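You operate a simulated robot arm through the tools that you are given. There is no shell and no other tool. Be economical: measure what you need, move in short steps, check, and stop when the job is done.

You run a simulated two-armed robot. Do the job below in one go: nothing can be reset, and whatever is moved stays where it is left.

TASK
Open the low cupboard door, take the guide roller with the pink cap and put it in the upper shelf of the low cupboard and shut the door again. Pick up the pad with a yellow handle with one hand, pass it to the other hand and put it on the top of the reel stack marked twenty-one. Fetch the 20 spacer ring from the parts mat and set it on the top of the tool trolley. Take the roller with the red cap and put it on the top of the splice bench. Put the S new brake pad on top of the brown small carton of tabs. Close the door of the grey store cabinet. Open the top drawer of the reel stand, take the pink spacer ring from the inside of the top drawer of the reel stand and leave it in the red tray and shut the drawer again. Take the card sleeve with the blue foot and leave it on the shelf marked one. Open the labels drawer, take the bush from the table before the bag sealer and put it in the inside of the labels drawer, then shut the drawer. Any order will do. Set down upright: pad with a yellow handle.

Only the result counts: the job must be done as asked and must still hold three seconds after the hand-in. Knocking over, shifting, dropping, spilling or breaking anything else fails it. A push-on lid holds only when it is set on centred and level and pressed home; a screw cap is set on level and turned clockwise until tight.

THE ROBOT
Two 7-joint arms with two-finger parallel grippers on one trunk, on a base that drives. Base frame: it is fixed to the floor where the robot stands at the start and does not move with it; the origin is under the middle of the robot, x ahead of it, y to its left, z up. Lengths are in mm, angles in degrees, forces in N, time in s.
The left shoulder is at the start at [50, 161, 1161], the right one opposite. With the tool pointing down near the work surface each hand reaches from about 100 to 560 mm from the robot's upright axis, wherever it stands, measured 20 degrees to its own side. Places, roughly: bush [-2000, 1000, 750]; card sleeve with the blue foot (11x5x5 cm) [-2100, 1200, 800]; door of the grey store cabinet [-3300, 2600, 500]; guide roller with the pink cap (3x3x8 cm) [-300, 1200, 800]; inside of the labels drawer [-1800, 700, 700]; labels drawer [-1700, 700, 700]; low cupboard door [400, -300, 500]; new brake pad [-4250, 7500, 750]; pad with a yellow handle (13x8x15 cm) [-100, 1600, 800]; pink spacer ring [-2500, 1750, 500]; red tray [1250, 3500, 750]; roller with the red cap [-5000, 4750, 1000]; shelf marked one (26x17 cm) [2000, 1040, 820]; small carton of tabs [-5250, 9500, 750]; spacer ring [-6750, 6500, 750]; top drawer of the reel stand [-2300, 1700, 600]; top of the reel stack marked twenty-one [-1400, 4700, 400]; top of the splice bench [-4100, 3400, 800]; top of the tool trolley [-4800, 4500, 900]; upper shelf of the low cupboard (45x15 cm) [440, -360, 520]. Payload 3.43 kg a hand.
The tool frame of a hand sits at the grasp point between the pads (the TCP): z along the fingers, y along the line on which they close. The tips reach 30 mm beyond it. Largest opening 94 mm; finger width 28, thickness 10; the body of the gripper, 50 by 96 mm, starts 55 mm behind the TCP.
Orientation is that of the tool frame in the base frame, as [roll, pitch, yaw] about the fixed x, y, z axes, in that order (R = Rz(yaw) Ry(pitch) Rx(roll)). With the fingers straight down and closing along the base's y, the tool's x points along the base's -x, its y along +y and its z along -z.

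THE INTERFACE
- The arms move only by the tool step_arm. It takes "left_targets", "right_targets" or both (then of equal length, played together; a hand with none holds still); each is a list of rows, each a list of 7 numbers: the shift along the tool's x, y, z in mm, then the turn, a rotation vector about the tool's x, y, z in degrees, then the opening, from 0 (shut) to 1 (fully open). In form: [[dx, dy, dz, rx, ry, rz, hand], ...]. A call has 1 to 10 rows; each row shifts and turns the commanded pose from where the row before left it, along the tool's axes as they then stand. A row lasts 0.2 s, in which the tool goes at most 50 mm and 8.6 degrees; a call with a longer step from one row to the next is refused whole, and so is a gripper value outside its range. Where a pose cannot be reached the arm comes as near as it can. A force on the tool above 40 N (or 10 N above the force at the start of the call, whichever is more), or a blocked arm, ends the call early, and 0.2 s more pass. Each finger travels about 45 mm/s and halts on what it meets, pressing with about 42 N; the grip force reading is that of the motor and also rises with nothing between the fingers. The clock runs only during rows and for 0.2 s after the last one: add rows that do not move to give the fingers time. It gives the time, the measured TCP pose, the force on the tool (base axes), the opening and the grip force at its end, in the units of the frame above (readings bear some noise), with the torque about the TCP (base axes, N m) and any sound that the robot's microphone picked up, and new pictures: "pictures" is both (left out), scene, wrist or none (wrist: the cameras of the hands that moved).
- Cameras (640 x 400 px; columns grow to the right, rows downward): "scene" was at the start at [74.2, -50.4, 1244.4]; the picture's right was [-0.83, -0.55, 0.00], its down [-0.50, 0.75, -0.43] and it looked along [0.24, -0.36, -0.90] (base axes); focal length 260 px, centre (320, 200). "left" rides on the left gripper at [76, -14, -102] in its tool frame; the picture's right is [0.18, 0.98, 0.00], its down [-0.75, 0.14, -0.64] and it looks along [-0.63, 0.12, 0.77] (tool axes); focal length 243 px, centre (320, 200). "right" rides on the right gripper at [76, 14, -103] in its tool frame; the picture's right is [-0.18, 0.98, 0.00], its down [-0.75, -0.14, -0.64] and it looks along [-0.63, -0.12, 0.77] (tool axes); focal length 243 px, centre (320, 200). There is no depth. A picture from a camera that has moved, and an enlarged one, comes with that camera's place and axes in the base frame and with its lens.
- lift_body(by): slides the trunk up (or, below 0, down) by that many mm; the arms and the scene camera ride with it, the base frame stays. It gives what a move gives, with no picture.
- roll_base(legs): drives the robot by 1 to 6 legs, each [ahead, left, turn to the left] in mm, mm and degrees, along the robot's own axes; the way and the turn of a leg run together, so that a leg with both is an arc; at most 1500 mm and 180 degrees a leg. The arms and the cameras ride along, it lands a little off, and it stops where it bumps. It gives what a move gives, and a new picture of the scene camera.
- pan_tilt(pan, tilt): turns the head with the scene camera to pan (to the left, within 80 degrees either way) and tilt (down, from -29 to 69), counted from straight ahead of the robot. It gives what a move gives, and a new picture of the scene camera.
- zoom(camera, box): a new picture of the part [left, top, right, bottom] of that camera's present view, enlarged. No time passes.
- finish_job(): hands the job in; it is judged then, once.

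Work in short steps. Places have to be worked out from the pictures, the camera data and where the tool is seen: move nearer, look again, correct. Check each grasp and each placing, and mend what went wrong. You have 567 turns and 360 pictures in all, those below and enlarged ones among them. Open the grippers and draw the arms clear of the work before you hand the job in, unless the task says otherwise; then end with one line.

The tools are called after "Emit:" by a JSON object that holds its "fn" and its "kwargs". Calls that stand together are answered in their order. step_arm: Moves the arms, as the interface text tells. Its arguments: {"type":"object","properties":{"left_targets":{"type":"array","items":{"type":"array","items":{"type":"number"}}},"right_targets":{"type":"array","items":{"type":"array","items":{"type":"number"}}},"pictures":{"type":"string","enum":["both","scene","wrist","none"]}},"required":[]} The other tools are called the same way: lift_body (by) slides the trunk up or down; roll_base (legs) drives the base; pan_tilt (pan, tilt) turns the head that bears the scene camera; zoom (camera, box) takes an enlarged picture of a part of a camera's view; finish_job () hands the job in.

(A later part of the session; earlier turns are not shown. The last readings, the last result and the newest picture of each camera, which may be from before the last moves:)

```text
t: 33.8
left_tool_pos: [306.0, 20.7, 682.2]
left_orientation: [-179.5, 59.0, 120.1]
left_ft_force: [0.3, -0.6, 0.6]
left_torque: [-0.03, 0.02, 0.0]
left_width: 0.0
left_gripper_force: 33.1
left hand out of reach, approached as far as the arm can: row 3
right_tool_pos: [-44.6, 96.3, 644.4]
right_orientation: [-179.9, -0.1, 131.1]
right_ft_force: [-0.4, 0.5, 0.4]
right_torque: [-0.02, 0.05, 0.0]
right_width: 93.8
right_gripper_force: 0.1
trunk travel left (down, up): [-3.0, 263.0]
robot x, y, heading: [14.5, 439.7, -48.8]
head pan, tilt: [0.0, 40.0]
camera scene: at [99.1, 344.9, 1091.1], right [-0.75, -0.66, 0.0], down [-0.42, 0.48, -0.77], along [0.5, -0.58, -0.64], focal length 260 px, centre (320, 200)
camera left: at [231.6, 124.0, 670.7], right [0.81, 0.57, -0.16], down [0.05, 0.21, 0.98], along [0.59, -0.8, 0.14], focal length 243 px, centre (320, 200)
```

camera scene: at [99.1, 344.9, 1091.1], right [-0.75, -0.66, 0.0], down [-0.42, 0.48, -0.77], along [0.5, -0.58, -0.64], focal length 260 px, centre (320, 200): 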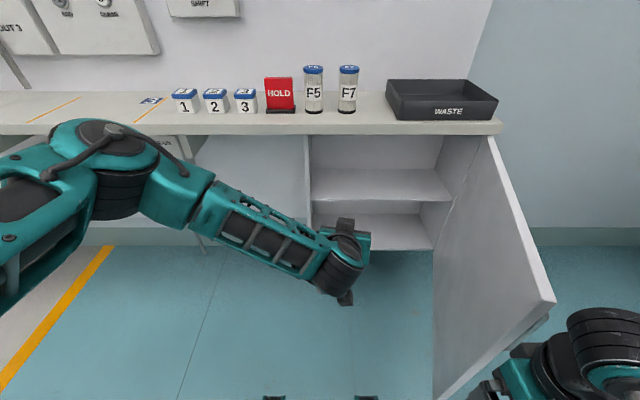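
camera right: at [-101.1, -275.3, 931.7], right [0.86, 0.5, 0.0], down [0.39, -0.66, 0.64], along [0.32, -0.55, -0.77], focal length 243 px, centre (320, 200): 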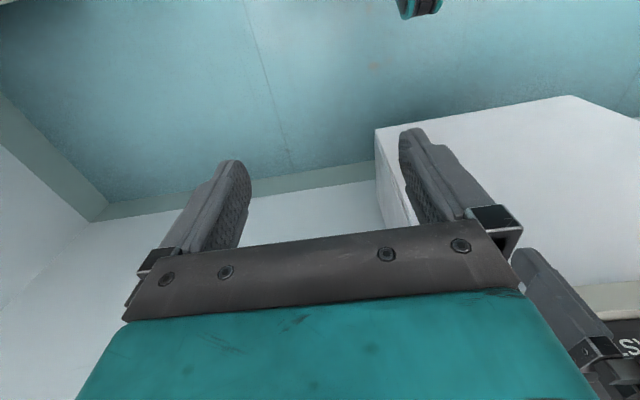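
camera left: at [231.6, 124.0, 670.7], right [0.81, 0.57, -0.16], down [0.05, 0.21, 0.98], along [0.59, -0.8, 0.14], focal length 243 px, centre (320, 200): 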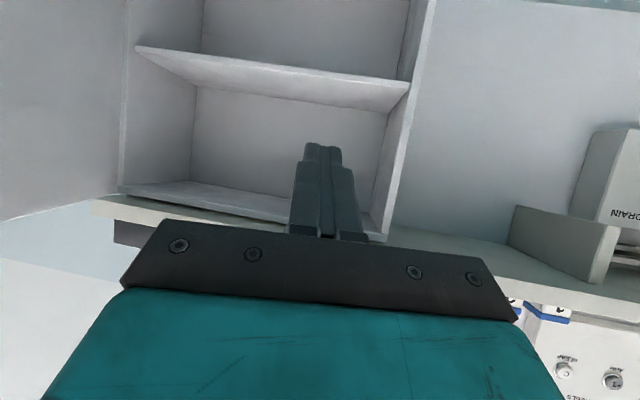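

The cupboard stands wide open (shelf at z≈525). I raise the trunk and turn round to the table behind for the guide roller.

Emit:
{"fn": "lift_body", "kwargs": {"by": 185}}

Emit:
{"fn": "roll_base", "kwargs": {"legs": [[0, 0, 90], [0, 0, 88]]}}

```text
t: 35.8
left_tool_pos: [306.9, 20.4, 867.8]
left_orientation: [-179.5, 59.1, 120.0]
left_ft_force: [0.2, 0.3, -0.7]
left_torque: [0.02, 0.0, -0.01]
left_width: 0.0
left_gripper_force: 33.2
right_tool_pos: [-45.5, 95.5, 829.1]
right_orientation: [180.0, -0.2, 131.1]
right_ft_force: [-0.4, 0.8, -0.7]
right_torque: [0.03, 0.01, -0.01]
right_width: 94.2
right_gripper_force: 0.1
trunk travel left (down, up): [-188.0, 78.0]
robot x, y, heading: [20.7, 438.8, -48.5]
head pan, tilt: [0.0, 40.0]
```

```text
t: 43.8
left_tool_pos: [-262.0, 862.5, 868.4]
left_orientation: [-179.5, 59.0, -61.3]
left_ft_force: [-0.3, -0.5, -0.1]
left_torque: [0.03, -0.01, 0.0]
left_width: 0.1
left_gripper_force: 33.0
right_tool_pos: [86.2, 778.2, 829.4]
right_orientation: [180.0, -0.2, -50.3]
right_ft_force: [0.1, -0.5, -0.8]
right_torque: [-0.02, 0.02, -0.03]
right_width: 93.9
right_gripper_force: 0.0
trunk travel left (down, up): [-188.0, 78.0]
robot x, y, heading: [14.9, 437.0, 130.1]
head pan, tilt: [0.0, 40.0]
camera scene: at [-63.1, 535.1, 1276.1], right [0.77, 0.64, 0.0], down [0.41, -0.49, -0.77], along [-0.49, 0.59, -0.64], focal length 260 px, centre (320, 200)
```

scene: 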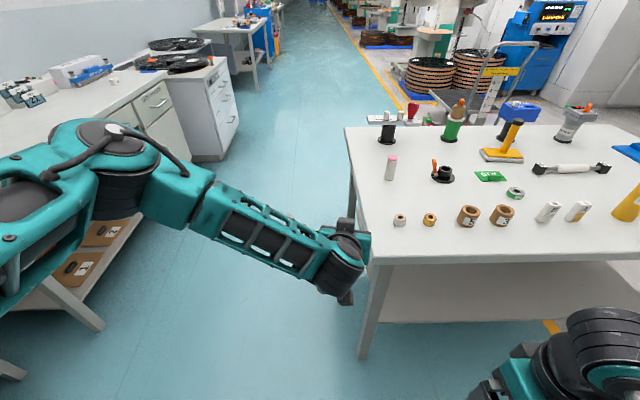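

The pink-capped roller stands near the table's left end at about (-345,1240). I drive round to the left end, staying well off, and turn to face the table.

Emit:
{"fn": "lift_body", "kwargs": {"by": 76}}

Emit:
{"fn": "roll_base", "kwargs": {"legs": [[0, 400, 0], [846, 0, 0], [0, 0, -90]]}}

```text
t: 44.9
left_tool_pos: [-262.8, 862.9, 944.1]
left_orientation: [-179.6, 59.0, -61.4]
left_ft_force: [0.1, 0.0, -0.7]
left_torque: [-0.01, 0.01, 0.04]
left_width: 0.0
left_gripper_force: 32.9
right_tool_pos: [85.5, 778.0, 905.9]
right_orientation: [-180.0, -0.1, -50.4]
right_ft_force: [-0.3, -0.3, -0.3]
right_torque: [0.02, 0.0, 0.01]
right_width: 94.2
right_gripper_force: 0.0
trunk travel left (down, up): [-264.0, 2.0]
robot x, y, heading: [12.2, 437.2, 129.7]
head pan, tilt: [0.0, 40.0]
```

```text
t: 46.9
left_tool_pos: [-488.2, 705.4, 944.5]
left_orientation: [-179.1, 59.0, -61.4]
left_ft_force: [-0.3, -0.3, 0.0]
left_torque: [0.02, 0.0, -0.01]
left_width: 0.4
left_gripper_force: 32.8
right_tool_pos: [-141.0, 619.9, 906.3]
right_orientation: [-179.8, -0.2, -50.5]
right_ft_force: [-1.1, -0.7, -0.6]
right_torque: [0.01, -0.02, 0.05]
right_width: 94.0
right_gripper_force: 0.2
trunk travel left (down, up): [-264.0, 2.0]
robot x, y, heading: [-209.2, 277.4, 129.5]
head pan, tilt: [0.0, 40.0]
stopped in leg 1: the robot was blocked; the commanded pose is now the measured one
camera scene: at [-292.4, 376.2, 1352.1], right [0.77, 0.64, 0.0], down [0.41, -0.49, -0.77], along [-0.49, 0.59, -0.64], focal length 260 px, centre (320, 200)
```

scene: 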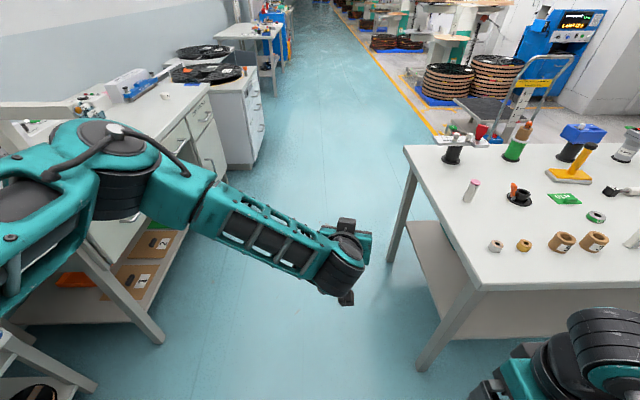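

Something off to the left blocked further sideways travel. I step back right a little and go forward past the table end.

Emit:
{"fn": "roll_base", "kwargs": {"legs": [[0, -50, 0], [700, 0, 0], [0, 100, 0], [0, 0, -90]]}}

```text
t: 55.8
left_tool_pos: [-266.4, 1064.9, 943.7]
left_orientation: [-179.4, 59.0, -152.2]
left_ft_force: [0.4, 0.1, -0.5]
left_torque: [0.01, 0.0, 0.0]
left_width: 0.2
left_gripper_force: 32.6
right_tool_pos: [-356.4, 717.9, 904.3]
right_orientation: [-179.9, -0.1, -141.2]
right_ft_force: [-0.7, 0.3, 0.1]
right_torque: [0.02, 0.0, -0.02]
right_width: 94.2
right_gripper_force: 0.1
trunk travel left (down, up): [-264.0, 2.0]
robot x, y, heading: [-693.9, 792.4, 38.8]
head pan, tilt: [0.0, 40.0]
camera scene: at [-597.9, 871.8, 1352.1], right [0.63, -0.78, 0.0], down [-0.5, -0.4, -0.77], along [0.6, 0.48, -0.64], focal length 260 px, centre (320, 200)
```

scene: 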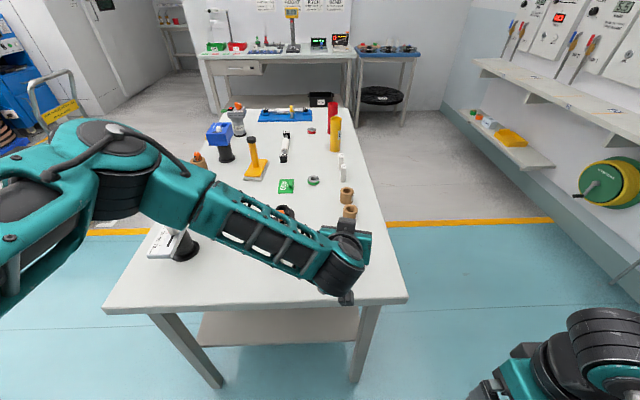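

Facing the table's end now; roller estimated 550 ahead, 130 left. I roll forward 120 and look with the left wrist camera.

Emit:
{"fn": "roll_base", "kwargs": {"legs": [[120, 0, 0]]}}

Emit:
{"fn": "step_arm", "kwargs": {"left_targets": [[18, 30, -29, 0, 0, 0, 1], [18, 30, -29, 0, 0, 0, 1], [18, 30, -29, 0, 0, 0, 1], [18, 30, -29, 0, 0, 0, 1], [0, 30, 0, 0, 0, 0, 1]]}}

```text
t: 57.0
left_tool_pos: [-173.5, 1140.1, 943.6]
left_orientation: [-179.4, 59.0, -152.3]
left_ft_force: [-0.2, 0.7, -0.3]
left_torque: [-0.03, -0.02, 0.01]
left_width: 0.0
left_gripper_force: 33.0
right_tool_pos: [-262.2, 791.5, 905.7]
right_orientation: [-179.8, -0.2, -141.1]
right_ft_force: [1.2, 0.5, -0.7]
right_torque: [-0.01, -0.01, -0.02]
right_width: 94.0
right_gripper_force: 0.0
trunk travel left (down, up): [-264.0, 2.0]
robot x, y, heading: [-602.9, 869.6, 38.9]
head pan, tilt: [0.0, 40.0]
camera scene: at [-504.2, 947.7, 1352.0], right [0.63, -0.78, 0.0], down [-0.5, -0.4, -0.77], along [0.6, 0.48, -0.64], focal length 260 px, centre (320, 200)
```

scene: 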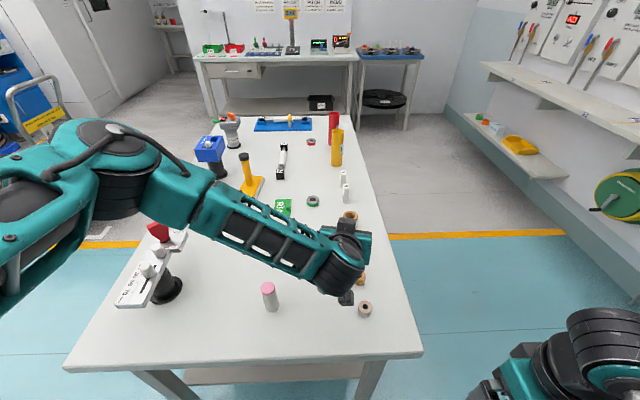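

```text
t: 58.2
left_tool_pos: [-332.4, 1157.7, 980.0]
left_orientation: [-179.7, 58.8, -152.1]
left_ft_force: [-0.7, -0.3, 0.2]
left_torque: [-0.01, 0.0, 0.01]
left_width: 93.9
left_gripper_force: 0.0
left hand out of reach, approached as far as the arm can: row 3, 4, 5
right_tool_pos: [-261.8, 792.5, 905.7]
right_orientation: [-179.8, -0.3, -141.2]
right_ft_force: [0.5, 0.0, 0.4]
right_torque: [-0.02, -0.03, 0.01]
right_width: 94.0
right_gripper_force: 0.1
trunk travel left (down, up): [-264.0, 2.0]
robot x, y, heading: [-599.7, 867.5, 39.3]
head pan, tilt: [0.0, 40.0]
camera scene: at [-505.1, 947.4, 1352.1], right [0.63, -0.78, 0.0], down [-0.5, -0.4, -0.77], along [0.6, 0.48, -0.64], focal length 260 px, centre (320, 200)
camera left: at [-438.4, 1086.0, 968.4], right [-0.54, 0.83, -0.16], down [-0.21, 0.05, 0.98], along [0.82, 0.56, 0.14], focal length 243 px, centre (320, 200)
```

scene: 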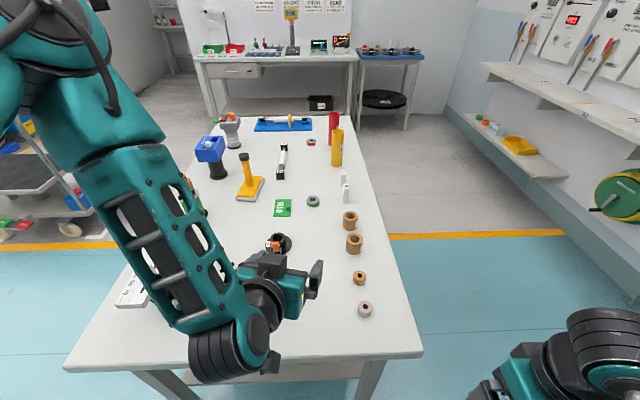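
left: 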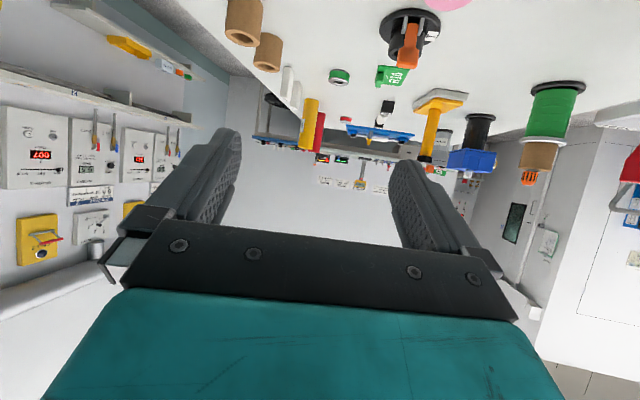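

Roller at about (-335,1233). I reduce the tilt to 45° and move to a pose behind and above it.

Emit:
{"fn": "step_arm", "kwargs": {"left_targets": [[0, 0, 0, 0, 7, 0, 1], [0, 0, 0, 0, 7, 0, 1], [31, 17, 14, 0, 0, 0, 1], [31, 17, 14, 0, 0, 0, 1], [31, 17, 15, 0, 0, 0, 1], [31, 17, 15, 0, 0, 0, 1]]}}

```text
t: 59.6
left_tool_pos: [-362.4, 1143.7, 892.9]
left_orientation: [179.8, 44.7, -152.4]
left_ft_force: [-0.8, 0.3, 0.2]
left_torque: [0.01, -0.01, -0.03]
left_width: 94.1
left_gripper_force: 0.1
left hand out of reach, approached as far as the arm can: row 4, 5, 6
right_tool_pos: [-262.2, 792.4, 906.1]
right_orientation: [179.9, -0.3, -141.2]
right_ft_force: [-0.2, -0.9, -0.1]
right_torque: [0.02, 0.03, 0.01]
right_width: 94.0
right_gripper_force: 0.0
trunk travel left (down, up): [-264.0, 2.0]
robot x, y, heading: [-605.8, 866.0, 38.7]
head pan, tilt: [0.0, 40.0]
camera scene: at [-504.7, 946.9, 1352.1], right [0.63, -0.78, 0.0], down [-0.5, -0.4, -0.77], along [0.6, 0.48, -0.64], focal length 260 px, centre (320, 200)
camera left: at [-466.8, 1072.5, 912.0], right [-0.57, 0.81, -0.13], down [0.01, 0.16, 0.99], along [0.82, 0.56, -0.1], focal length 243 px, centre (320, 200)
```

scene: 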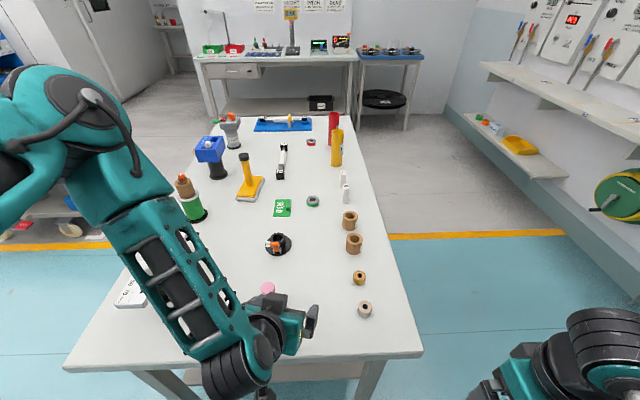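
left: 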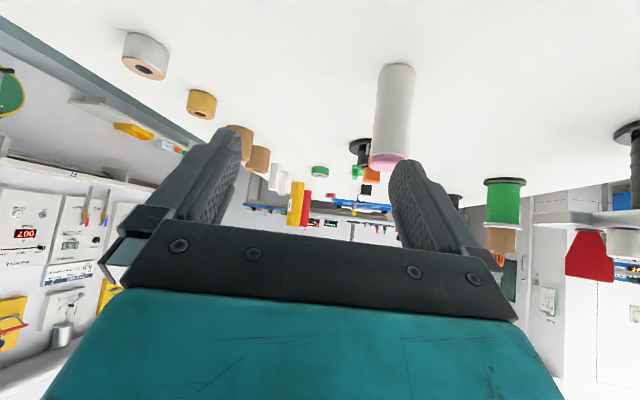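

The hand is too close to the body for this tilt. I back the base 130 mm and then line the hand up behind the roller (roller ≈ (-325,1238), z 760–843).

Emit:
{"fn": "roll_base", "kwargs": {"legs": [[-130, 0, 0]]}}

Emit:
{"fn": "step_arm", "kwargs": {"left_targets": [[-7, 22, 36, 0, 0, 0, 1], [-7, 22, 36, 0, 0, 0, 1], [-7, 22, 36, 0, 0, 0, 1], [-7, 22, 36, 0, 0, 0, 1]], "pictures": "wrist"}}

```text
t: 60.9
left_tool_pos: [-462.9, 1062.6, 892.8]
left_orientation: [179.9, 44.8, -152.5]
left_ft_force: [-0.5, 0.2, 0.3]
left_torque: [-0.02, 0.01, 0.02]
left_width: 93.9
left_gripper_force: 0.2
right_tool_pos: [-362.7, 711.3, 905.3]
right_orientation: [-179.9, -0.1, -141.2]
right_ft_force: [-0.2, -0.6, 0.3]
right_torque: [0.02, -0.01, 0.02]
right_width: 93.8
right_gripper_force: 0.1
trunk travel left (down, up): [-264.0, 2.0]
robot x, y, heading: [-701.4, 788.1, 39.1]
head pan, tilt: [0.0, 40.0]
camera scene: at [-605.8, 865.4, 1352.2], right [0.63, -0.78, 0.0], down [-0.5, -0.4, -0.77], along [0.6, 0.48, -0.64], focal length 260 px, centre (320, 200)
```

scene: 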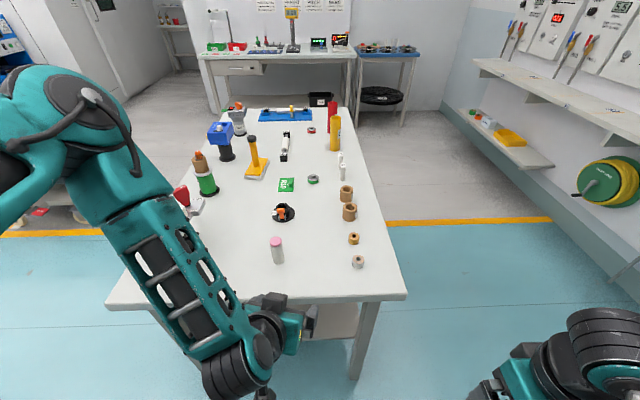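

```text
t: 61.9
left_tool_pos: [-365.6, 1157.2, 849.6]
left_orientation: [179.5, 44.4, -152.5]
left_ft_force: [0.4, -0.3, -0.6]
left_torque: [0.03, -0.02, -0.03]
left_width: 94.1
left_gripper_force: 0.1
left hand out of reach, approached as far as the arm can: row 1, 2, 3, 4
right_tool_pos: [-363.1, 710.9, 905.9]
right_orientation: [-179.9, -0.1, -141.2]
right_ft_force: [0.1, -0.3, 0.1]
right_torque: [0.05, -0.02, -0.03]
right_width: 94.2
right_gripper_force: 0.1
trunk travel left (down, up): [-264.0, 2.0]
robot x, y, heading: [-706.2, 784.2, 39.0]
head pan, tilt: [0.0, 40.0]
camera left: at [-469.4, 1083.9, 869.7], right [-0.58, 0.81, -0.12], down [0.02, 0.16, 0.99], along [0.82, 0.57, -0.11], focal length 243 px, centre (320, 200)
```

left: 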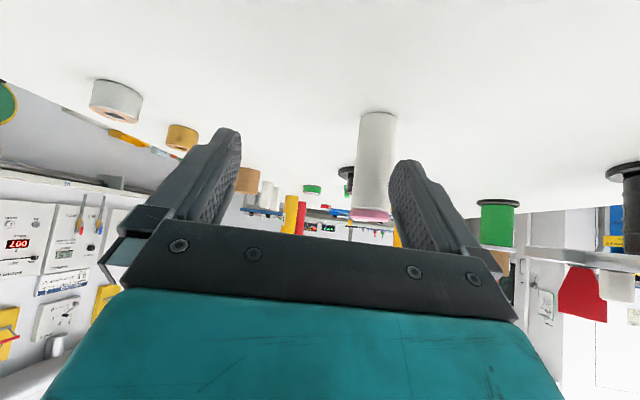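

Lateral offset is about 53 mm and the arm wants a lower shoulder. I raise the hand 110 relative and lower the trunk 150.

Emit:
{"fn": "step_arm", "kwargs": {"left_targets": [[-26, 17, -26, 0, 0, 0, 1], [-26, 18, -26, 0, 0, 0, 1], [-26, 18, -26, 0, 0, 0, 1]], "pictures": "none"}}

Emit:
{"fn": "lift_body", "kwargs": {"by": -150}}

Emit:
{"fn": "step_arm", "kwargs": {"left_targets": [[0, 0, 0, 0, 0, 0, 1]], "pictures": "wrist"}}

```text
t: 62.7
left_tool_pos: [-390.1, 1202.3, 960.0]
left_orientation: [179.8, 44.6, -152.6]
left_ft_force: [0.3, -0.2, -1.2]
left_torque: [-0.03, 0.01, 0.03]
left_width: 93.8
left_gripper_force: 0.0
right_tool_pos: [-362.6, 712.0, 905.8]
right_orientation: [-179.9, -0.1, -141.2]
right_ft_force: [0.2, 0.1, -0.5]
right_torque: [0.01, -0.01, 0.0]
right_width: 94.2
right_gripper_force: 0.0
trunk travel left (down, up): [-264.0, 2.0]
robot x, y, heading: [-700.7, 786.8, 39.1]
head pan, tilt: [0.0, 40.0]
```

```text
t: 64.5
left_tool_pos: [-389.4, 1202.2, 810.9]
left_orientation: [179.9, 44.8, -152.4]
left_ft_force: [-3.7, -1.1, 8.7]
left_torque: [-0.36, -0.23, -0.18]
left_width: 93.7
left_gripper_force: 0.0
right_tool_pos: [-363.2, 710.9, 755.0]
right_orientation: [-180.0, -0.1, -141.1]
right_ft_force: [0.5, -0.1, 1.0]
right_torque: [0.01, 0.0, 0.01]
right_width: 94.2
right_gripper_force: 0.1
trunk travel left (down, up): [-114.0, 152.0]
robot x, y, heading: [-704.0, 785.4, 38.9]
head pan, tilt: [0.0, 40.0]
```

```text
t: 64.9
left_tool_pos: [-390.6, 1201.7, 812.9]
left_orientation: [179.9, 44.8, -152.4]
left_ft_force: [-3.7, -0.8, 13.0]
left_torque: [-0.47, -0.3, -0.17]
left_width: 93.2
left_gripper_force: 0.0
right_tool_pos: [-363.7, 710.2, 756.0]
right_orientation: [-180.0, 0.0, -141.2]
right_ft_force: [0.9, 0.4, -0.2]
right_torque: [-0.03, 0.01, 0.0]
right_width: 94.0
right_gripper_force: 0.2
trunk travel left (down, up): [-114.0, 152.0]
robot x, y, heading: [-702.4, 789.3, 38.9]
head pan, tilt: [0.0, 40.0]
camera left: at [-494.3, 1130.6, 830.5], right [-0.57, 0.81, -0.13], down [0.01, 0.16, 0.99], along [0.82, 0.56, -0.1], focal length 243 px, centre (320, 200)
```

left: 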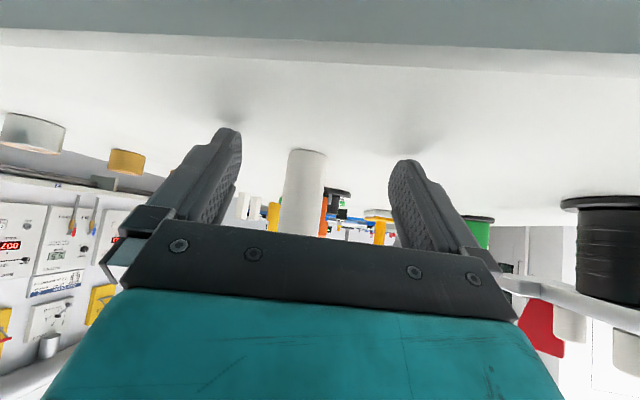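

There's a light upward push, so the table is about z 772 and something touches. I raise 15 mm and then advance onto the roller.

Emit:
{"fn": "step_arm", "kwargs": {"left_targets": [[-11, 0, -11, 0, 0, 0, 1], [-14, -3, 14, 0, 0, 0, 1], [-14, -3, 14, 0, 0, 0, 1], [-14, 0, 14, 0, 0, 0, 1]], "pictures": "both"}}

```text
t: 65.9
left_tool_pos: [-333.6, 1224.9, 823.9]
left_orientation: [179.8, 44.6, -152.5]
left_ft_force: [-0.7, 0.2, -1.0]
left_torque: [-0.04, 0.0, 0.03]
left_width: 94.0
left_gripper_force: 0.1
right_tool_pos: [-363.0, 711.7, 755.5]
right_orientation: [-179.9, -0.2, -141.2]
right_ft_force: [-1.4, 0.2, -0.1]
right_torque: [0.01, -0.02, -0.05]
right_width: 93.8
right_gripper_force: 0.0
trunk travel left (down, up): [-114.0, 152.0]
robot x, y, heading: [-703.4, 785.0, 38.8]
head pan, tilt: [0.0, 40.0]
camera scene: at [-605.0, 866.0, 1202.1], right [0.63, -0.78, 0.0], down [-0.5, -0.4, -0.77], along [0.6, 0.48, -0.64], focal length 260 px, centre (320, 200)
camera left: at [-438.7, 1153.3, 843.9], right [-0.57, 0.81, -0.13], down [0.01, 0.16, 0.99], along [0.82, 0.56, -0.1], focal length 243 px, centre (320, 200)
```

scene: 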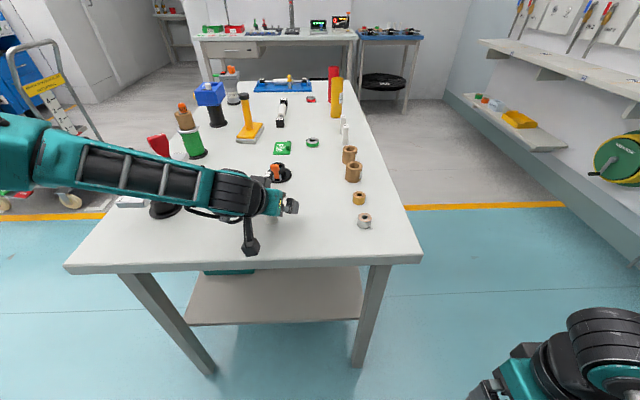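
left: 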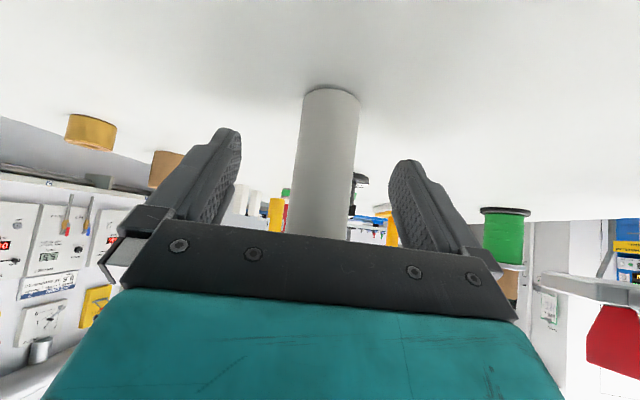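

Roller is between the pads, centred. I close.

Emit:
{"fn": "step_arm", "kwargs": {"left_targets": [[0, 0, 0, 0, 0, 0, 0.3], [0, 0, 0, 0, 0, 0, 0.2], [0, 0, 0, 0, 0, 0, 0], [0, 0, 0, 0, 0, 0, 0], [0, 0, 0, 0, 0, 0, 0]], "pictures": "wrist"}}

```text
t: 67.1
left_tool_pos: [-335.7, 1226.1, 824.7]
left_orientation: [179.9, 44.6, -152.5]
left_ft_force: [-0.8, -0.6, 0.1]
left_torque: [0.03, -0.01, -0.02]
left_width: 32.7
left_gripper_force: 38.8
right_tool_pos: [-362.3, 709.9, 755.7]
right_orientation: [-179.8, -0.3, -141.2]
right_ft_force: [0.0, 0.2, 0.0]
right_torque: [0.01, -0.01, 0.01]
right_width: 94.0
right_gripper_force: 0.0
trunk travel left (down, up): [-114.0, 152.0]
robot x, y, heading: [-699.9, 787.4, 38.9]
head pan, tilt: [0.0, 40.0]
camera left: at [-438.7, 1153.3, 844.1], right [-0.57, 0.81, -0.13], down [0.01, 0.16, 0.99], along [0.82, 0.56, -0.1], focal length 243 px, centre (320, 200)
```

left: 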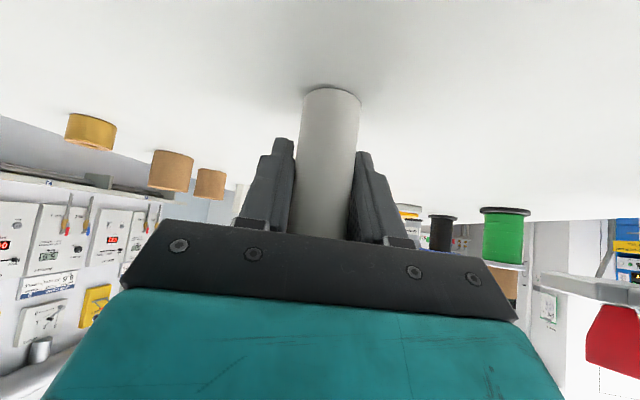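

Gripped (32.7 mm). I lift, turn toward the cupboard, and drive back in stages.

Emit:
{"fn": "lift_body", "kwargs": {"by": 150}}

Emit:
{"fn": "roll_base", "kwargs": {"legs": [[0, 0, -88], [0, 120, 0], [550, 0, 0]]}}

```text
t: 68.8
left_tool_pos: [-332.9, 1225.6, 974.1]
left_orientation: [179.9, 44.5, -152.5]
left_ft_force: [0.0, -0.7, 0.1]
left_torque: [-0.03, 0.05, -0.02]
left_width: 33.0
left_gripper_force: 41.8
right_tool_pos: [-362.8, 711.9, 905.6]
right_orientation: [-179.9, -0.3, -141.2]
right_ft_force: [0.2, 0.0, -0.2]
right_torque: [-0.01, -0.01, 0.03]
right_width: 93.9
right_gripper_force: 0.0
trunk travel left (down, up): [-264.0, 2.0]
robot x, y, heading: [-696.6, 789.0, 38.9]
head pan, tilt: [0.0, 40.0]
```

```text
t: 76.5
left_tool_pos: [204.7, 104.6, 974.6]
left_orientation: [179.9, 44.6, 120.0]
left_ft_force: [-1.4, 0.3, -0.8]
left_torque: [0.01, 0.01, -0.01]
left_width: 33.0
left_gripper_force: 42.2
right_tool_pos: [-309.8, 110.7, 905.4]
right_orientation: [-179.9, -0.2, 131.2]
right_ft_force: [-0.8, -1.5, 0.4]
right_torque: [0.0, -0.01, -0.03]
right_width: 94.0
right_gripper_force: 0.1
trunk travel left (down, up): [-264.0, 2.0]
robot x, y, heading: [-247.5, 455.3, -48.5]
head pan, tilt: [0.0, 40.0]
camera scene: at [-166.0, 360.8, 1352.0], right [-0.75, -0.66, 0.0], down [-0.42, 0.48, -0.77], along [0.51, -0.57, -0.64], focal length 260 px, centre (320, 200)
```

scene: 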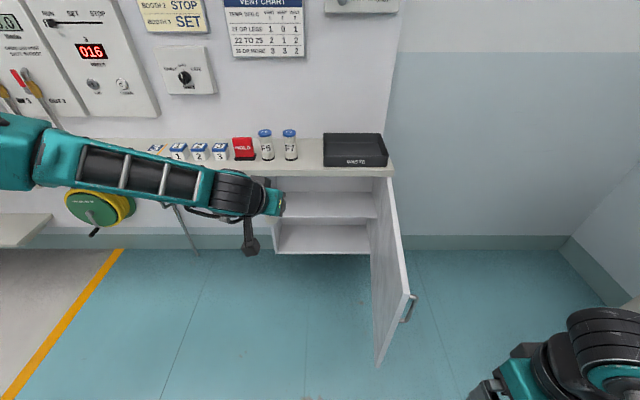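

Robot at 450 mm off the cupboard mouth. I lower the trunk here in free space and test the low reach with the roller held (hand forward and down).

Emit:
{"fn": "lift_body", "kwargs": {"by": -262}}

Emit:
{"fn": "step_arm", "kwargs": {"left_targets": [[0, 0, 40, 0, 0, 0, 0], [0, 0, 40, 0, 0, 0, 0], [10, 0, 30, 0, 0, 0, 0], [25, 0, 25, 0, 0, 0, 0]], "pictures": "both"}}

```text
t: 79.2
left_tool_pos: [204.7, 104.6, 713.1]
left_orientation: [179.9, 44.5, 120.0]
left_ft_force: [-0.6, 0.2, -1.3]
left_torque: [0.01, -0.02, -0.04]
left_width: 33.0
left_gripper_force: 42.0
right_tool_pos: [-309.8, 111.9, 642.5]
right_orientation: [-179.9, -0.3, 131.2]
right_ft_force: [-0.5, 1.1, 0.7]
right_torque: [-0.01, 0.0, -0.01]
right_width: 93.8
right_gripper_force: 0.0
trunk travel left (down, up): [-2.0, 264.0]
robot x, y, heading: [-250.4, 449.8, -48.8]
head pan, tilt: [0.0, 40.0]
```

```text
t: 80.2
left_tool_pos: [239.5, 45.4, 592.2]
left_orientation: [179.8, 44.6, 119.9]
left_ft_force: [0.5, 1.0, -0.2]
left_torque: [0.01, 0.01, 0.01]
left_width: 32.8
left_gripper_force: 41.8
right_tool_pos: [-309.7, 112.3, 643.7]
right_orientation: [-179.9, -0.2, 131.2]
right_ft_force: [-1.2, 0.4, 1.0]
right_torque: [0.03, -0.01, 0.02]
right_width: 94.3
right_gripper_force: 0.0
trunk travel left (down, up): [-2.0, 264.0]
robot x, y, heading: [-248.4, 453.9, -48.7]
head pan, tilt: [0.0, 40.0]
camera scene: at [-166.3, 361.1, 1090.1], right [-0.75, -0.66, 0.0], down [-0.42, 0.48, -0.77], along [0.51, -0.58, -0.64], focal length 260 px, centre (320, 200)
camera left: at [164.7, 146.1, 611.4], right [0.79, 0.61, -0.13], down [0.16, 0.0, 0.99], along [0.6, -0.8, -0.1], focal length 243 px, centre (320, 200)
```

scene: 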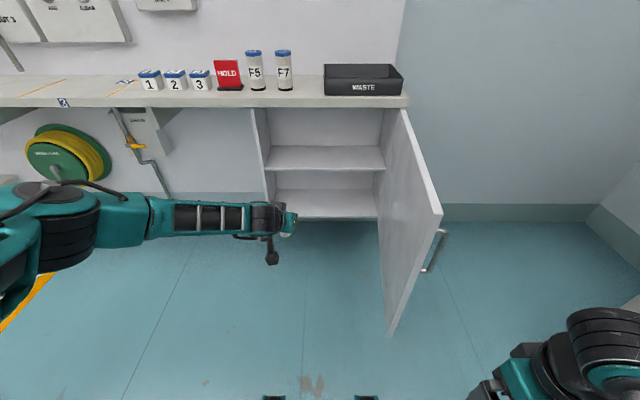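
left: 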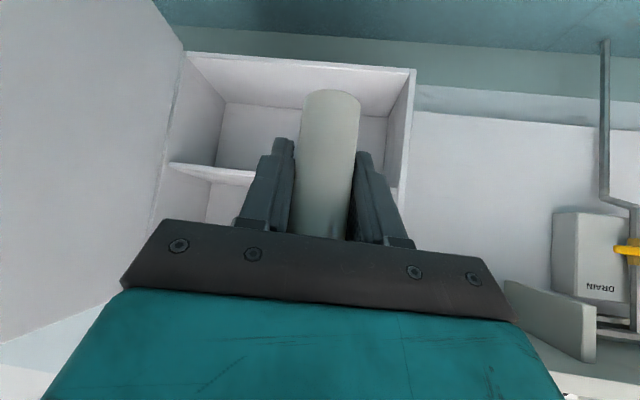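

Low reach works (z 592). I enlarge the view of the cupboard to measure shelf height.

Emit:
{"fn": "zoom", "kwargs": {"camera": "scene", "box": [230, 80, 470, 230]}}

```text
2.67 times, centred on (350, 155) of scene
camera zoom: at [-166.3, 361.1, 1090.1], right [-0.75, -0.66, 0.0], down [-0.42, 0.48, -0.77], along [0.51, -0.58, -0.64], focal length 694 px, centre (240, 320)
```

zoom: 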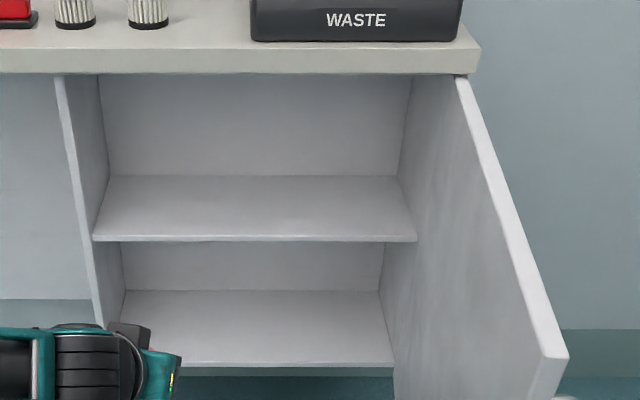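

Shelf top ≈ z 519, front edge about 490 along, inner width from -147 to 337 across. I tuck the right hand inward and bring the left hand to the right a bit before driving in.

Emit:
{"fn": "step_arm", "kwargs": {"left_targets": [[0, -35, 0, 0, 0, 0, 0], [0, -35, 0, 0, 0, 0, 0], [-2, -35, -2, 0, 0, 0, 0]], "right_targets": [[0, 35, 0, 0, 0, 0, 1], [0, 35, 0, 0, 0, 0, 1], [0, 35, 0, 0, 0, 0, 1]], "pictures": "none"}}

Emit:
{"fn": "roll_base", "kwargs": {"legs": [[0, 110, 0], [360, 0, 0]]}}

```text
t: 81.0
left_tool_pos: [148.2, -9.7, 594.2]
left_orientation: [179.9, 44.6, 120.1]
left_ft_force: [0.0, -0.1, -1.4]
left_torque: [0.0, 0.01, 0.0]
left_width: 32.9
left_gripper_force: 42.0
right_tool_pos: [-229.1, 178.0, 640.4]
right_orientation: [-179.9, -0.1, 131.2]
right_ft_force: [-0.2, 0.5, 0.1]
right_torque: [0.01, -0.01, -0.01]
right_width: 94.0
right_gripper_force: 0.1
right hand out of reach, approached as far as the arm can: row 1
trunk travel left (down, up): [-2.0, 264.0]
robot x, y, heading: [-251.1, 450.9, -48.5]
head pan, tilt: [0.0, 40.0]
```

```text
t: 84.1
left_tool_pos: [468.2, -203.7, 594.5]
left_orientation: [179.9, 44.5, 120.1]
left_ft_force: [0.5, -0.8, -1.2]
left_torque: [-0.03, 0.02, -0.01]
left_width: 33.1
left_gripper_force: 42.2
right_tool_pos: [90.1, -16.6, 640.7]
right_orientation: [180.0, -0.2, 131.1]
right_ft_force: [0.1, -0.6, -0.3]
right_torque: [-0.01, 0.0, -0.02]
right_width: 94.0
right_gripper_force: 0.1
trunk travel left (down, up): [-2.0, 264.0]
robot x, y, heading: [66.8, 257.4, -48.7]
head pan, tilt: [0.0, 40.0]
camera scene: at [152.4, 166.8, 1090.1], right [-0.75, -0.66, 0.0], down [-0.42, 0.48, -0.77], along [0.51, -0.58, -0.64], focal length 260 px, centre (320, 200)
```

scene: 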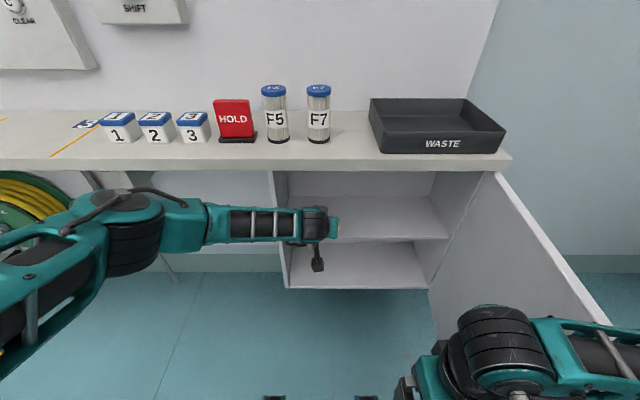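

Hand is just in front of the shelf mouth, at the correct height. I reach 78 mm in with the arm.

Emit:
{"fn": "step_arm", "kwargs": {"left_targets": [[-28, 0, 28, 0, 0, 0, 0], [-28, 0, 28, 0, 0, 0, 0]]}}

```text
t: 84.7
left_tool_pos: [502.8, -261.4, 593.9]
left_orientation: [-179.9, 44.6, 120.0]
left_ft_force: [-1.3, -0.9, -0.6]
left_torque: [-0.04, -0.05, 0.0]
left_width: 32.7
left_gripper_force: 42.0
left hand out of reach, approached as far as the arm can: row 2
right_tool_pos: [90.4, -16.0, 641.3]
right_orientation: [-179.9, -0.2, 131.3]
right_ft_force: [0.1, 0.6, 0.9]
right_torque: [-0.01, 0.04, 0.01]
right_width: 94.0
right_gripper_force: 0.1
trunk travel left (down, up): [-2.0, 264.0]
robot x, y, heading: [66.2, 260.8, -48.9]
head pan, tilt: [0.0, 40.0]
camera scene: at [153.4, 167.3, 1090.1], right [-0.75, -0.66, 0.0], down [-0.43, 0.48, -0.77], along [0.51, -0.58, -0.64], focal length 260 px, centre (320, 200)
camera left: at [428.1, -160.6, 613.5], right [0.79, 0.6, -0.13], down [0.17, 0.0, 0.99], along [0.6, -0.8, -0.1], focal length 243 px, centre (320, 200)
```

scene: 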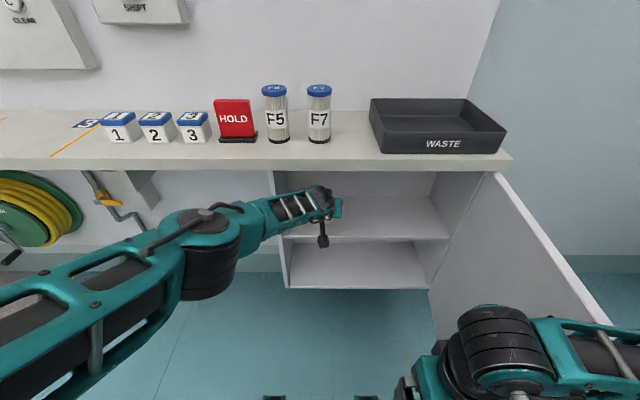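
left: 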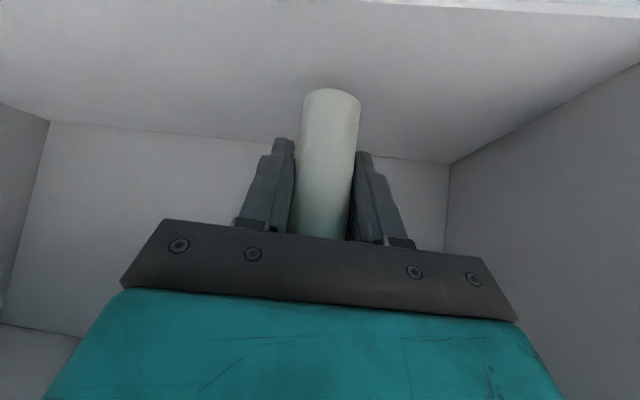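

Roller hangs over the shelf, about 40 mm behind its front edge. I lower in small steps watching the force.

Emit:
{"fn": "step_arm", "kwargs": {"left_targets": [[4, 0, 4, 0, 0, 0, 0], [4, 0, 4, 0, 0, 0, 0], [3, 0, 3, 0, 0, 0, 0]], "pictures": "wrist"}}

```text
t: 85.5
left_tool_pos: [501.8, -258.6, 581.2]
left_orientation: [179.9, 44.6, 119.9]
left_ft_force: [0.2, 0.3, -0.7]
left_torque: [-0.01, -0.01, -0.02]
left_width: 32.8
left_gripper_force: 42.7
left hand out of reach, approached as far as the arm can: row 2, 3
right_tool_pos: [89.5, -15.9, 640.5]
right_orientation: [-179.9, -0.2, 131.2]
right_ft_force: [0.4, 0.4, 0.3]
right_torque: [0.02, -0.01, -0.01]
right_width: 94.2
right_gripper_force: 0.0
trunk travel left (down, up): [-2.0, 264.0]
robot x, y, heading: [68.6, 259.4, -48.6]
head pan, tilt: [0.0, 40.0]
camera left: at [427.1, -157.8, 602.5], right [0.79, 0.61, -0.13], down [0.16, 0.0, 0.99], along [0.6, -0.8, -0.1], focal length 243 px, centre (320, 200)
```

left: 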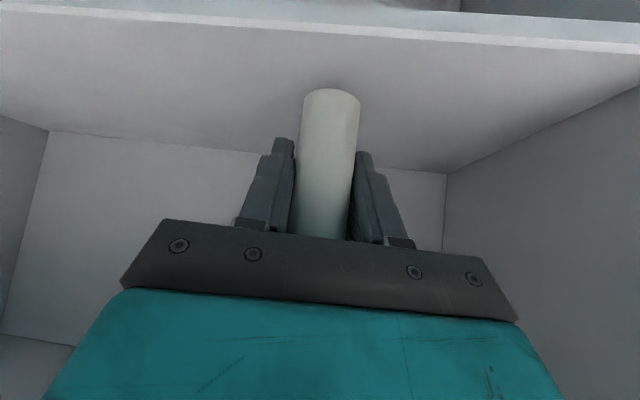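

Out of reach margin is near; I roll the base 25 mm forward and continue lowering gently.

Emit:
{"fn": "roll_base", "kwargs": {"legs": [[25, 0, 0]]}}

Emit:
{"fn": "step_arm", "kwargs": {"left_targets": [[3, 0, 3, 0, 0, 0, 0], [3, 0, 3, 0, 0, 0, 0]], "pictures": "wrist"}}

```text
t: 86.3
left_tool_pos: [518.7, -278.0, 583.3]
left_orientation: [179.9, 44.6, 120.0]
left_ft_force: [-0.4, -0.5, 0.2]
left_torque: [0.0, 0.01, -0.02]
left_width: 32.9
left_gripper_force: 42.2
right_tool_pos: [107.9, -36.8, 640.8]
right_orientation: [-179.9, 0.0, 131.2]
right_ft_force: [-0.1, -0.4, -0.1]
right_torque: [0.02, 0.02, -0.02]
right_width: 94.3
right_gripper_force: 0.1
trunk travel left (down, up): [-2.0, 264.0]
robot x, y, heading: [87.5, 242.8, -48.8]
head pan, tilt: [0.0, 40.0]
camera scene: at [169.1, 148.0, 1090.1], right [-0.75, -0.66, 0.0], down [-0.42, 0.48, -0.77], along [0.51, -0.58, -0.64], focal length 260 px, centre (320, 200)
```

scene: 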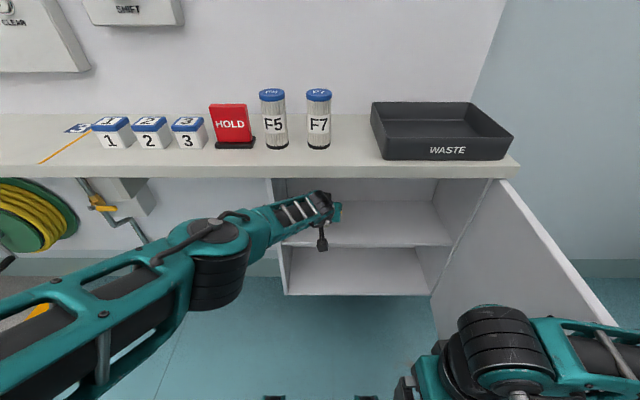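

```text
t: 86.9
left_tool_pos: [519.4, -276.4, 577.0]
left_orientation: [179.9, 44.5, 120.0]
left_ft_force: [-0.1, -0.3, -1.7]
left_torque: [-0.01, 0.0, 0.0]
left_width: 33.0
left_gripper_force: 42.3
left hand out of reach, approached as far as the arm can: row 2
right_tool_pos: [105.9, -36.2, 641.2]
right_orientation: [-179.9, -0.1, 131.2]
right_ft_force: [0.4, 0.2, -0.7]
right_torque: [0.03, 0.0, -0.01]
right_width: 94.0
right_gripper_force: 0.1
trunk travel left (down, up): [-2.0, 264.0]
robot x, y, heading: [86.1, 241.7, -48.6]
head pan, tilt: [0.0, 40.0]
camera left: at [443.9, -174.2, 597.3], right [0.78, 0.61, -0.13], down [0.16, 0.0, 0.99], along [0.6, -0.8, -0.1], focal length 243 px, centre (320, 200)
```

left: 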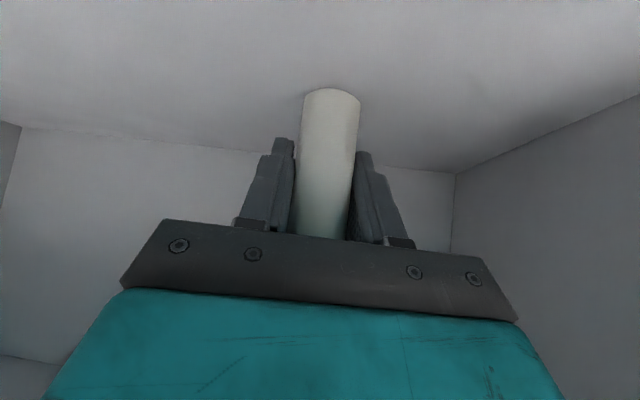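

I draw back 25 mm to regain reach (still over the shelf), then keep lowering.

Emit:
{"fn": "step_arm", "kwargs": {"left_targets": [[18, 0, -18, 0, 0, 0, 0], [3, 0, 3, 0, 0, 0, 0], [3, 0, 3, 0, 0, 0, 0], [3, 0, 3, 0, 0, 0, 0]], "pictures": "wrist"}}

```text
t: 87.9
left_tool_pos: [507.5, -256.6, 573.4]
left_orientation: [179.7, 45.4, 119.9]
left_ft_force: [0.0, 6.5, 36.4]
left_torque: [0.24, 0.27, 0.0]
left_width: 33.0
left_gripper_force: 42.0
right_tool_pos: [105.5, -35.8, 643.4]
right_orientation: [-179.9, 0.1, 131.2]
right_ft_force: [0.1, -0.5, 0.5]
right_torque: [0.01, 0.0, -0.01]
right_width: 94.0
right_gripper_force: 0.0
trunk travel left (down, up): [-2.0, 264.0]
robot x, y, heading: [85.6, 239.2, -48.4]
head pan, tilt: [0.0, 40.0]
camera left: at [432.7, -153.9, 591.1], right [0.79, 0.61, -0.13], down [0.15, 0.01, 0.99], along [0.6, -0.8, -0.09], focal length 243 px, centre (320, 200)
```

left: 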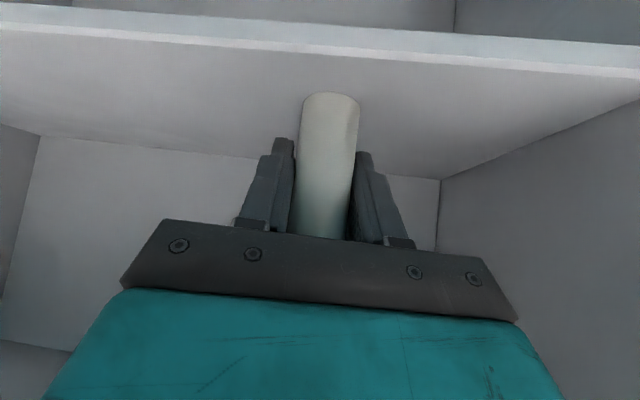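

Contact with the shelf (36 N). I ease up to near zero force and then release.

Emit:
{"fn": "step_arm", "kwargs": {"left_targets": [[-2, 0, -2, 0, 0, 0, 0], [-1.5, 0, -1.5, 0, 0, 0, 0], [0, 0, 0, 0, 0, 0, 0]], "pictures": "none"}}

```text
t: 88.7
left_tool_pos: [507.4, -254.7, 574.3]
left_orientation: [179.9, 45.0, 119.9]
left_ft_force: [5.3, -5.5, 19.6]
left_torque: [-0.4, -0.2, 0.04]
left_width: 33.0
left_gripper_force: 41.6
right_tool_pos: [106.4, -35.1, 642.3]
right_orientation: [-179.8, -0.1, 131.2]
right_ft_force: [-0.4, 0.2, 0.2]
right_torque: [0.03, 0.02, -0.01]
right_width: 94.1
right_gripper_force: 0.0
trunk travel left (down, up): [-2.0, 264.0]
robot x, y, heading: [87.5, 245.4, -48.7]
head pan, tilt: [0.0, 40.0]
```

Emit:
{"fn": "step_arm", "kwargs": {"left_targets": [[-2, 0, -2, 0, 0, 0, 0], [-0.5, 0, -0.5, 0, 0, 0, 0.35], [0, 0, 0, 0, 0, 0, 0.6], [0, 0, 0, 0, 0, 0, 0.7], [0, 0, 0, 0, 0, 0, 0.7]], "pictures": "wrist"}}

```text
t: 89.9
left_tool_pos: [505.7, -253.3, 573.2]
left_orientation: [180.0, 44.6, 120.0]
left_ft_force: [0.3, -0.6, 0.2]
left_torque: [0.03, 0.0, 0.0]
left_width: 66.1
left_gripper_force: 0.0
right_tool_pos: [106.5, -34.9, 640.2]
right_orientation: [-179.8, -0.1, 131.2]
right_ft_force: [-0.6, 0.5, -0.2]
right_torque: [0.0, 0.01, 0.0]
right_width: 93.9
right_gripper_force: 0.1
trunk travel left (down, up): [-2.0, 264.0]
robot x, y, heading: [83.5, 239.5, -48.6]
head pan, tilt: [0.0, 40.0]
camera left: at [430.9, -152.1, 592.7], right [0.79, 0.61, -0.13], down [0.16, 0.0, 0.99], along [0.6, -0.8, -0.1], focal length 243 px, centre (320, 200)
```

left: 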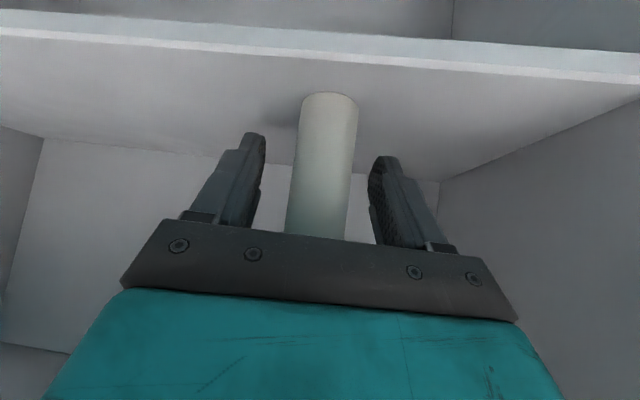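

Roller stands on its own. I withdraw the hand horizontally.

Emit:
{"fn": "step_arm", "kwargs": {"left_targets": [[20, 0, -20, 0, 0, 0, 0.75], [28, 0, -28, 0, 0, 0, 0.75], [28, 0, -28, 0, 0, 0, 0.75], [28, 0, -28, 0, 0, 0, 0.75]], "pictures": "both"}}

```text
t: 90.9
left_tool_pos: [432.3, -125.3, 574.1]
left_orientation: [179.8, 44.7, 120.0]
left_ft_force: [0.0, 0.9, 0.3]
left_torque: [0.04, -0.01, -0.01]
left_width: 70.3
left_gripper_force: 0.0
right_tool_pos: [105.1, -35.6, 640.4]
right_orientation: [-180.0, -0.2, 131.2]
right_ft_force: [0.6, 0.5, -0.9]
right_torque: [0.0, -0.02, 0.0]
right_width: 93.9
right_gripper_force: 0.1
trunk travel left (down, up): [-2.0, 264.0]
robot x, y, heading: [84.5, 242.7, -48.8]
head pan, tilt: [0.0, 40.0]
camera scene: at [168.9, 148.2, 1090.1], right [-0.75, -0.66, 0.0], down [-0.42, 0.48, -0.77], along [0.51, -0.58, -0.64], focal length 260 px, centre (320, 200)
camera left: at [357.1, -24.7, 594.0], right [0.78, 0.61, -0.13], down [0.16, 0.0, 0.99], along [0.6, -0.79, -0.1], focal length 243 px, centre (320, 200)
```

scene: 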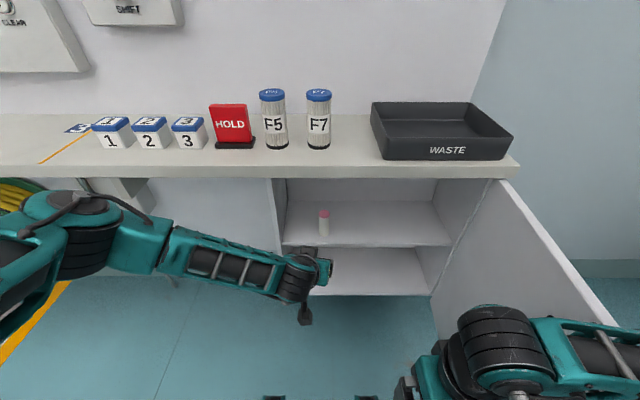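
left: 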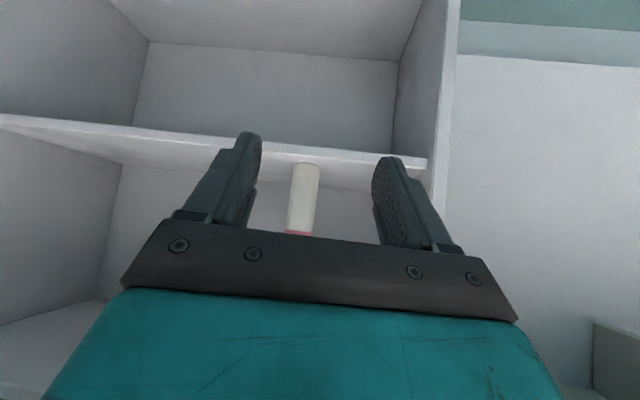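

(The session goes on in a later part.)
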